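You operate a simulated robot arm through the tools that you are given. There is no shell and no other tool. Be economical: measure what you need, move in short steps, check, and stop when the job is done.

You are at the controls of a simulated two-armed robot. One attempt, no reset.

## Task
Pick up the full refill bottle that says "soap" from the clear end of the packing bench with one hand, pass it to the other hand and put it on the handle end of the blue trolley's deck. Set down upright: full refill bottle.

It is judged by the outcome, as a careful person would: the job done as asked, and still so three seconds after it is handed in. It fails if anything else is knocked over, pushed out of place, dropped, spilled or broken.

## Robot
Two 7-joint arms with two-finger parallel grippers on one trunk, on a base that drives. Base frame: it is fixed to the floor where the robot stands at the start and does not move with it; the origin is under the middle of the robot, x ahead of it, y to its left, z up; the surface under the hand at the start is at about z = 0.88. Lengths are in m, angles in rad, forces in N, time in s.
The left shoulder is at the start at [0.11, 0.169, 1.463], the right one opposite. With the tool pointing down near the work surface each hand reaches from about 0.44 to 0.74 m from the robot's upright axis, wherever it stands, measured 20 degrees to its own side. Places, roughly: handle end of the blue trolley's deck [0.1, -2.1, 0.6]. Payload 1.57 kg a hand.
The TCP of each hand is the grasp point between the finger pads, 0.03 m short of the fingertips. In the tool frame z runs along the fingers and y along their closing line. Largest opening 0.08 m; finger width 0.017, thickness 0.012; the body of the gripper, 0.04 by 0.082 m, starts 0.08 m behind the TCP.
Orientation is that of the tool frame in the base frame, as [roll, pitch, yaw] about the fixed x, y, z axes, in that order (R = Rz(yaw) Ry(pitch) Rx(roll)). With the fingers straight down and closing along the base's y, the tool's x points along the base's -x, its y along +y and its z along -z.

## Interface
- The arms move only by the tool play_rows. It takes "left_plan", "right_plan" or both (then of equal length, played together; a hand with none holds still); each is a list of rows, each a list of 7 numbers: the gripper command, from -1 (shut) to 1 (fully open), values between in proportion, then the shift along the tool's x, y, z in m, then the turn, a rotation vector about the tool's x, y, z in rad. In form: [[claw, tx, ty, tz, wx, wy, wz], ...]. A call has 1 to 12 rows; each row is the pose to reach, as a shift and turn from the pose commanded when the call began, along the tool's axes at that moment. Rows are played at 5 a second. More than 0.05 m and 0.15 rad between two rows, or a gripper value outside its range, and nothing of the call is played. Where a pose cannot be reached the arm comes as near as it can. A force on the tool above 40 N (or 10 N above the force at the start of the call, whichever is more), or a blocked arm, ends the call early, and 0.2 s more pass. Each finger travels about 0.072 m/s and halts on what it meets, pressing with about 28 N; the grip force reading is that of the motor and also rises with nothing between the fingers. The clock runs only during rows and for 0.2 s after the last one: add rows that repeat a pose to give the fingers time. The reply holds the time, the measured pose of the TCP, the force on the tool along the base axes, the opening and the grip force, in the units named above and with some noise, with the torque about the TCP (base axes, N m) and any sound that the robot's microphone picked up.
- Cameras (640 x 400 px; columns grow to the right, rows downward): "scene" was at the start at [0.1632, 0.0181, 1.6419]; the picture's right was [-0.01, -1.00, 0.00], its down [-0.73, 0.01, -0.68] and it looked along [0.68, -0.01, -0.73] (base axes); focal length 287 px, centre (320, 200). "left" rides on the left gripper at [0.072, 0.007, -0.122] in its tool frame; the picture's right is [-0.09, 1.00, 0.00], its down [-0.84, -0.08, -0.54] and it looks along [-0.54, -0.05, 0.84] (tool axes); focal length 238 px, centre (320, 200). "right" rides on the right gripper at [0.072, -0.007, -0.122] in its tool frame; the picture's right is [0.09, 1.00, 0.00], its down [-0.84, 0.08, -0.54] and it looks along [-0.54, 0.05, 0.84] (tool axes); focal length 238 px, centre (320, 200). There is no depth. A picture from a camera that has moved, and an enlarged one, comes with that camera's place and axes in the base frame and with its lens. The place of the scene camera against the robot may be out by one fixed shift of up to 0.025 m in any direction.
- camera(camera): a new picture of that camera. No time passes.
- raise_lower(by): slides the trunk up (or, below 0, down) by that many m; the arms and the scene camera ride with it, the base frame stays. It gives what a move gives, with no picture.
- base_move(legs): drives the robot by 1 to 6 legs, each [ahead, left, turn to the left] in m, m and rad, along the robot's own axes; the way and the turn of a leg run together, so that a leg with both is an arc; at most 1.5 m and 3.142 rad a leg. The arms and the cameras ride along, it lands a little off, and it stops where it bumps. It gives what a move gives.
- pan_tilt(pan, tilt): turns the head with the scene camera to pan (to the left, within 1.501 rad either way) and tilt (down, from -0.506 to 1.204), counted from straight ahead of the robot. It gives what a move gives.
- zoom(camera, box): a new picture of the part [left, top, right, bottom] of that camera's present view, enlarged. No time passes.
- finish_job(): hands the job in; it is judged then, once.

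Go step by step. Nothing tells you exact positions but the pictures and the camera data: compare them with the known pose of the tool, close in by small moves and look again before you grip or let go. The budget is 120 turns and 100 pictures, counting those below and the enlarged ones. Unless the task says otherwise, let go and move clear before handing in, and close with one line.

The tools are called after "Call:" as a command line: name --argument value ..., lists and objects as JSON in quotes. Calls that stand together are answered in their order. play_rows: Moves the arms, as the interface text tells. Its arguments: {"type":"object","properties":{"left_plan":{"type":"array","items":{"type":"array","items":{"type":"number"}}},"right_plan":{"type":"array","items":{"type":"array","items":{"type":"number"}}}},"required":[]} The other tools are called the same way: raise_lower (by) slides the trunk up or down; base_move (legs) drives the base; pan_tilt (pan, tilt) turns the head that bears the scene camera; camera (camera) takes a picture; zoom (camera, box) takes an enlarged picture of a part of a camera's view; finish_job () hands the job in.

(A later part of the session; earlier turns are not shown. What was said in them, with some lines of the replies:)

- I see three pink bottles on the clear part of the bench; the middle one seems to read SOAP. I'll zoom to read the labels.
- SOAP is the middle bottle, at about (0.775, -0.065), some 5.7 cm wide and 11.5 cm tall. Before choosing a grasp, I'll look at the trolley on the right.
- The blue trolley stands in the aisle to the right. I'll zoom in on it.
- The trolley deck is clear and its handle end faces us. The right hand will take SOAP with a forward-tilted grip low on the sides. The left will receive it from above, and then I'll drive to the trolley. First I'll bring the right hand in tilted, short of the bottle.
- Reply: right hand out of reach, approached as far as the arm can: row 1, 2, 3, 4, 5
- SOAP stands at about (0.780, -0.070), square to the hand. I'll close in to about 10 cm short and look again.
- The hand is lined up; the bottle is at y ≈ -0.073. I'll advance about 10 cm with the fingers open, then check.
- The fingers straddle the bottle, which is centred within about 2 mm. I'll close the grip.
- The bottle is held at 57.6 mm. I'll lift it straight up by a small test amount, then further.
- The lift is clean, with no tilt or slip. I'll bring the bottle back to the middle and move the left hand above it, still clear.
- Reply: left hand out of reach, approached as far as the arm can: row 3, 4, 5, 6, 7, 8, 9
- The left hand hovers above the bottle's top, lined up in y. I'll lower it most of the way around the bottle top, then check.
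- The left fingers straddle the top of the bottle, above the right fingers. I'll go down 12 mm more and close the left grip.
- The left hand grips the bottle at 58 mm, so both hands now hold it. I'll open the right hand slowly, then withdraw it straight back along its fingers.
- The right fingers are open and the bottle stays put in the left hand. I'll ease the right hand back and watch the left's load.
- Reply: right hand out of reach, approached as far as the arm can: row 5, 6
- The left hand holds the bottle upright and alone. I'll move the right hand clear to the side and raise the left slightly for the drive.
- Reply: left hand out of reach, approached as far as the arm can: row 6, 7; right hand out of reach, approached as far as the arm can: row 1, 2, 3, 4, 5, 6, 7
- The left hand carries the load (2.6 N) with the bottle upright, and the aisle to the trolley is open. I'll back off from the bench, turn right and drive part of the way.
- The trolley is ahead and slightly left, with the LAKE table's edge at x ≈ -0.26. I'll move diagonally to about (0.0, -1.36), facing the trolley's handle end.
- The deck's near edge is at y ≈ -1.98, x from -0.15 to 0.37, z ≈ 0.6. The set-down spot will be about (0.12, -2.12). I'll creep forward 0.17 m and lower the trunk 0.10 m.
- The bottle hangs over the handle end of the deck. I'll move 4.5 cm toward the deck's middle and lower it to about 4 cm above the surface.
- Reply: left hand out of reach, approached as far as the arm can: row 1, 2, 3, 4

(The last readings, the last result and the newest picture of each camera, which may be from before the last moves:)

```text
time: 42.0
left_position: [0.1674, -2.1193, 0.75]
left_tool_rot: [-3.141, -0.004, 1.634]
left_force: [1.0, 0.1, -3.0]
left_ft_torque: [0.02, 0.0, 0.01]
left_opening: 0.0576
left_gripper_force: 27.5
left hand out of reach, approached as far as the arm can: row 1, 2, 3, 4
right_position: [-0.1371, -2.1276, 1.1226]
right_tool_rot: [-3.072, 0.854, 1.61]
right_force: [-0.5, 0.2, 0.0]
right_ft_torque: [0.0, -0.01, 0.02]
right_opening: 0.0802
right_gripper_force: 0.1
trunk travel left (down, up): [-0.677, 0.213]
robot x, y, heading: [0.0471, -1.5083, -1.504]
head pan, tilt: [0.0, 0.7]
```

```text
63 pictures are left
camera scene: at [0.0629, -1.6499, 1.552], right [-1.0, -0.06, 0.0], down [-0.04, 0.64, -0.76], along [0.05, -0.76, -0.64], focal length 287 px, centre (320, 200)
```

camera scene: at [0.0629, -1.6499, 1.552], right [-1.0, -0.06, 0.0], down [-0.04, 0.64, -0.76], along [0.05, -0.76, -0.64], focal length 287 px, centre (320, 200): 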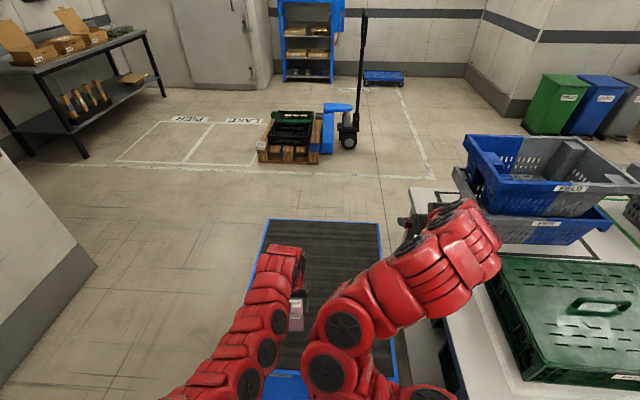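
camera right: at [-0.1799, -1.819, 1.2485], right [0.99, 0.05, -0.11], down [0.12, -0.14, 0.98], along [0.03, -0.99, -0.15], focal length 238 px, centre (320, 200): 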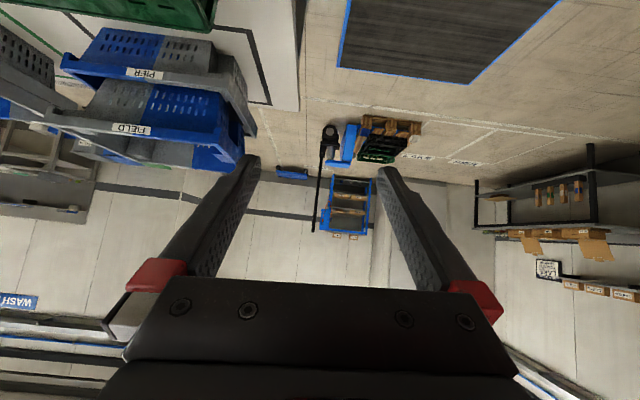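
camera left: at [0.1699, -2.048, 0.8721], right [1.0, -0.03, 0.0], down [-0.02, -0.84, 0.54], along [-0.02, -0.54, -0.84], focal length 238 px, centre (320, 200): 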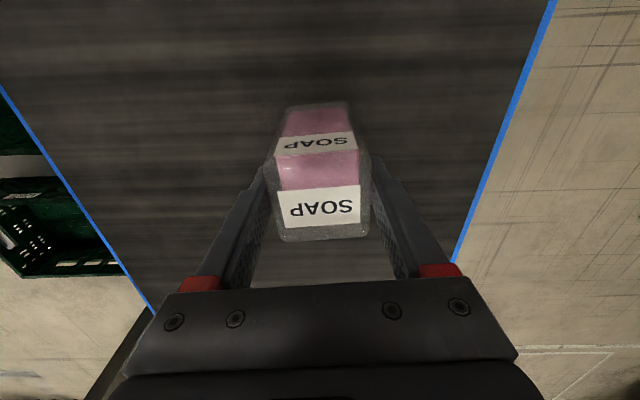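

The gap to the deck is about 4 cm. I'll lower slowly in small steps and watch the force.

Call:
play_rows --left_plan '[[-1, 0, 0, 0.007, 0, 0, 0], [-1, 0, 0, 0.014, 0, 0, 0], [-1, 0, 0, 0.02, 0, 0, 0], [-1, 0, 0, 0.026, 0, 0, 0], [-1, 0, 0, 0.026, 0, 0, 0]]'

Call:
camera --camera "left"

Call:
zoom --camera "scene" --box '[240, 240, 360, 360]'

```text
time: 43.1
left_position: [0.1659, -2.1196, 0.7254]
left_tool_rot: [3.14, -0.006, 1.634]
left_force: [0.5, 0.1, -2.7]
left_ft_torque: [-0.04, 0.01, 0.0]
left_opening: 0.0579
left_gripper_force: 27.9
right_position: [-0.1376, -2.1283, 1.1224]
right_tool_rot: [-3.075, 0.853, 1.608]
right_force: [-0.2, 1.0, 0.7]
right_ft_torque: [-0.01, -0.01, -0.01]
right_opening: 0.0801
right_gripper_force: 0.0
trunk travel left (down, up): [-0.677, 0.213]
robot x, y, heading: [0.0476, -1.5054, -1.502]
head pan, tilt: [0.0, 0.7]
```

```text
62 pictures are left
camera left: at [0.1692, -2.0484, 0.847], right [1.0, -0.03, 0.0], down [-0.02, -0.84, 0.54], along [-0.02, -0.54, -0.84], focal length 238 px, centre (320, 200)
```

left: 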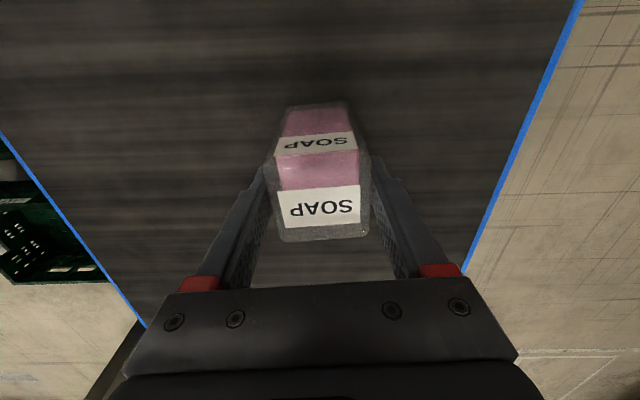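

```text
3.33 times, centred on (300, 300) of scene
camera zoom: at [0.0629, -1.6499, 1.5519], right [-1.0, -0.06, 0.0], down [-0.04, 0.64, -0.76], along [0.05, -0.76, -0.64], focal length 956 px, centre (387, -133)
```

zoom: 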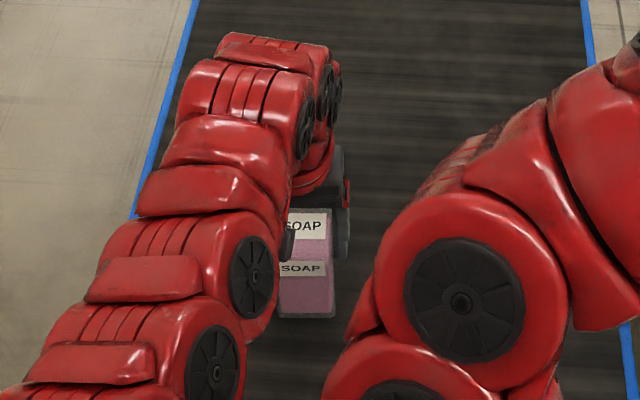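

Nothing has touched yet. I'll keep going down in 3 mm steps until the load comes off.

Call:
play_rows --left_plan '[[-1, 0, 0, 0.004, 0, 0, 0], [-1, 0, 0, 0.008, 0, 0, 0], [-1, 0, 0, 0.012, 0, 0, 0], [-1, 0, 0, 0.015, 0, 0, 0], [-1, 0, 0, 0.015, 0, 0, 0]]'

```text
time: 44.4
left_position: [0.1676, -2.1194, 0.711]
left_tool_rot: [-3.141, -0.001, 1.636]
left_force: [1.9, -1.7, 23.7]
left_ft_torque: [-0.17, -0.07, -0.01]
left_opening: 0.0574
left_gripper_force: 28.2
right_position: [-0.1366, -2.1241, 1.1231]
right_tool_rot: [-3.074, 0.857, 1.609]
right_force: [-0.7, -0.4, 0.1]
right_ft_torque: [0.02, -0.05, -0.02]
right_opening: 0.0798
right_gripper_force: 0.1
trunk travel left (down, up): [-0.677, 0.213]
robot x, y, heading: [0.0468, -1.5068, -1.509]
head pan, tilt: [0.0, 0.7]
```

The bottle is on the deck with a 24 N push. I'll ease up by 2 mm to take off the press and check.

Call:
play_rows --left_plan '[[-1, 0, 0, -0.001, 0, 0, 0], [-1, 0, 0, -0.002, 0, 0, 0]]'

Call:
camera --camera "left"

```text
time: 45.0
left_position: [0.1667, -2.1187, 0.7109]
left_tool_rot: [-3.141, -0.004, 1.635]
left_force: [-0.9, -4.9, 9.4]
left_ft_torque: [-0.78, 0.11, 0.01]
left_opening: 0.058
left_gripper_force: 27.5
right_position: [-0.1369, -2.1268, 1.1216]
right_tool_rot: [-3.073, 0.854, 1.608]
right_force: [-0.2, -0.2, 0.3]
right_ft_torque: [0.03, 0.0, 0.02]
right_opening: 0.0798
right_gripper_force: 0.0
trunk travel left (down, up): [-0.677, 0.213]
robot x, y, heading: [0.0518, -1.5075, -1.507]
head pan, tilt: [0.0, 0.7]
```

```text
60 pictures are left
camera left: at [0.169, -2.0476, 0.8332], right [1.0, -0.03, 0.0], down [-0.02, -0.84, 0.54], along [-0.02, -0.54, -0.84], focal length 238 px, centre (320, 200)
```

left: 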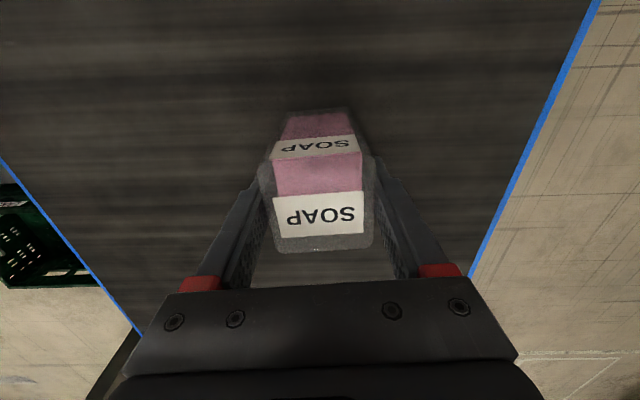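

The bottle rests on the deck and has slid up slightly in the grip. I'll relieve it another 2 mm, then open slowly.

Call:
play_rows --left_plan '[[-1, 0, 0, -0.001, 0, 0, 0], [-1, 0, 0, -0.002, 0, 0, 0], [-1, 0, 0, -0.002, 0, 0, 0]]'

Call:
camera --camera "left"

```text
time: 45.8
left_position: [0.1669, -2.1194, 0.712]
left_tool_rot: [3.141, -0.006, 1.635]
left_force: [-0.5, 0.5, -2.5]
left_ft_torque: [0.0, 0.06, -0.01]
left_opening: 0.0577
left_gripper_force: 27.7
right_position: [-0.1362, -2.1285, 1.1218]
right_tool_rot: [-3.073, 0.853, 1.608]
right_force: [-0.2, 1.1, -0.1]
right_ft_torque: [-0.02, 0.04, -0.02]
right_opening: 0.0799
right_gripper_force: 0.0
trunk travel left (down, up): [-0.677, 0.213]
robot x, y, heading: [0.0489, -1.5077, -1.503]
head pan, tilt: [0.0, 0.7]
```

```text
59 pictures are left
camera left: at [0.1693, -2.0479, 0.8353], right [1.0, -0.03, 0.0], down [-0.02, -0.84, 0.54], along [-0.02, -0.54, -0.84], focal length 238 px, centre (320, 200)
```

left: 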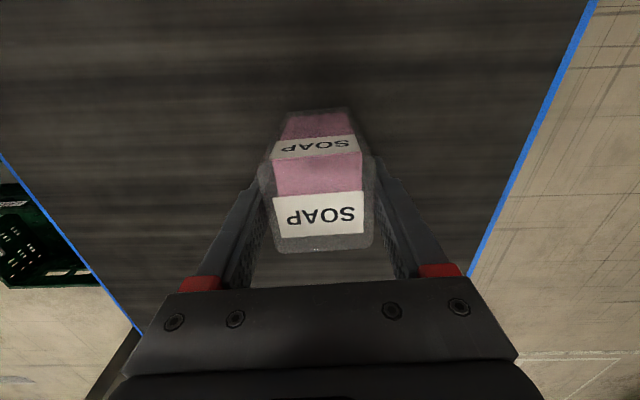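

It is now about 1 mm off the deck. I'll lower 1.5 mm and release gently.

Call:
play_rows --left_plan '[[-1, 0, 0, 0.0015, 0, 0, 0], [-1, 0, 0, 0.0015, 0, 0, 0], [0.46, 0, 0, 0.0015, 0, 0, 0], [0.55, 0, 0, 0.0015, 0, 0, 0], [0.7, 0, 0, 0.0015, 0, 0, 0], [1, 0, 0, 0.0015, 0, 0, 0], [1, 0, 0, 0.0015, 0, 0, 0]]'

Call:
camera --camera "left"

```text
time: 47.4
left_position: [0.1664, -2.12, 0.7116]
left_tool_rot: [-3.141, -0.006, 1.635]
left_force: [0.4, -0.3, 0.2]
left_ft_torque: [0.04, 0.04, -0.01]
left_opening: 0.08
left_gripper_force: 0.0
right_position: [-0.1363, -2.1282, 1.1221]
right_tool_rot: [-3.073, 0.854, 1.61]
right_force: [1.2, 0.3, 0.3]
right_ft_torque: [-0.01, 0.05, 0.03]
right_opening: 0.0802
right_gripper_force: 0.2
trunk travel left (down, up): [-0.677, 0.213]
robot x, y, heading: [0.0459, -1.5056, -1.508]
head pan, tilt: [0.0, 0.7]
```

```text
58 pictures are left
camera left: at [0.1691, -2.0484, 0.8343], right [1.0, -0.03, 0.0], down [-0.02, -0.84, 0.54], along [-0.02, -0.54, -0.84], focal length 238 px, centre (320, 200)
```

left: 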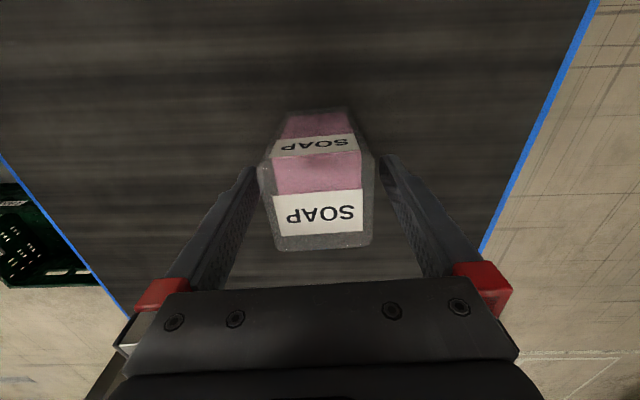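

The bottle stands free between the open fingers. I'll raise the hand straight up.

Call:
play_rows --left_plan '[[1, 0, 0, -0.01, 0, 0, 0], [1, 0, 0, -0.025, 0, 0, 0], [1, 0, 0, -0.045, 0, 0, 0], [1, 0, 0, -0.075, 0, 0, 0], [1, 0, 0, -0.11, 0, 0, 0], [1, 0, 0, -0.15, 0, 0, 0], [1, 0, 0, -0.19, 0, 0, 0], [1, 0, 0, -0.23, 0, 0, 0], [1, 0, 0, -0.27, 0, 0, 0], [1, 0, 0, -0.3, 0, 0, 0]]'

Call:
camera --camera "left"

Call:
camera --camera "scene"

```text
time: 49.5
left_position: [0.2116, -2.1631, 0.9685]
left_tool_rot: [-3.134, -0.03, 1.637]
left_force: [3.4, -2.8, 8.3]
left_ft_torque: [0.23, 0.22, -0.01]
left_opening: 0.0802
left_gripper_force: 0.1
left hand out of reach, approached as far as the arm can: row 8, 9, 10
right_position: [-0.1368, -2.1296, 1.1215]
right_tool_rot: [-3.074, 0.851, 1.61]
right_force: [-0.3, -0.4, -0.4]
right_ft_torque: [0.01, 0.04, -0.01]
right_opening: 0.08
right_gripper_force: 0.0
trunk travel left (down, up): [-0.677, 0.213]
robot x, y, heading: [0.0491, -1.5022, -1.504]
head pan, tilt: [0.0, 0.7]
```

```text
57 pictures are left
camera left: at [0.2146, -2.0939, 1.0923], right [1.0, -0.03, -0.01], down [-0.02, -0.86, 0.52], along [-0.02, -0.52, -0.86], focal length 238 px, centre (320, 200)
```

left: 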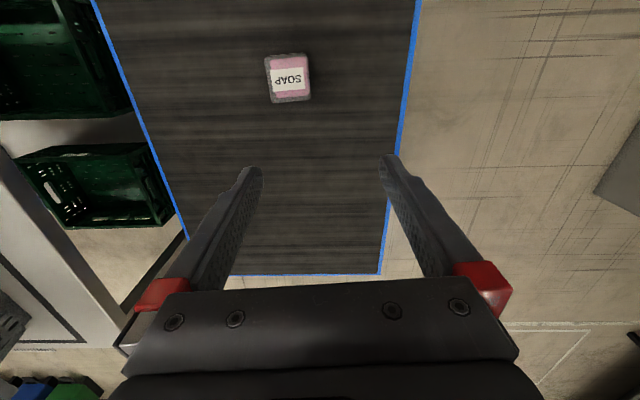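

```text
56 pictures are left
camera scene: at [0.0628, -1.653, 1.5516], right [-1.0, -0.07, 0.0], down [-0.04, 0.64, -0.76], along [0.05, -0.76, -0.65], focal length 287 px, centre (320, 200)
```

scene: 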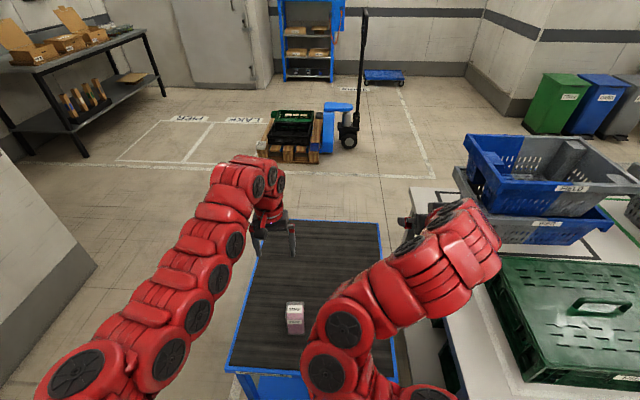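

The bottle stands upright on the handle end and the hand is clear. One close look to confirm.

Call:
zoom --camera "scene" --box '[220, 270, 340, 370]'

```text
4.00 times, centred on (280, 320) of scene
camera zoom: at [0.0628, -1.653, 1.5516], right [-1.0, -0.07, 0.0], down [-0.04, 0.64, -0.76], along [0.05, -0.76, -0.65], focal length 1147 px, centre (480, -280)
```

zoom: 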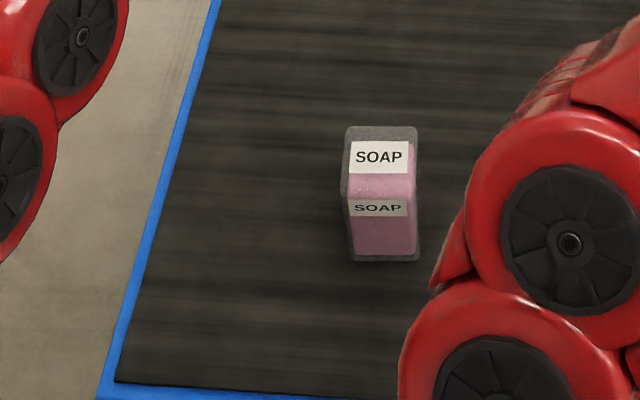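

The SOAP bottle is upright and free on the deck near the handle edge, so I'm handing in.

Call:
finish_job

```text
The job is handed in.
```

The SOAP bottle was picked up with the right hand, passed to the left, and set upright on the handle end of the blue trolley's deck, with both hands clear when I handed in.
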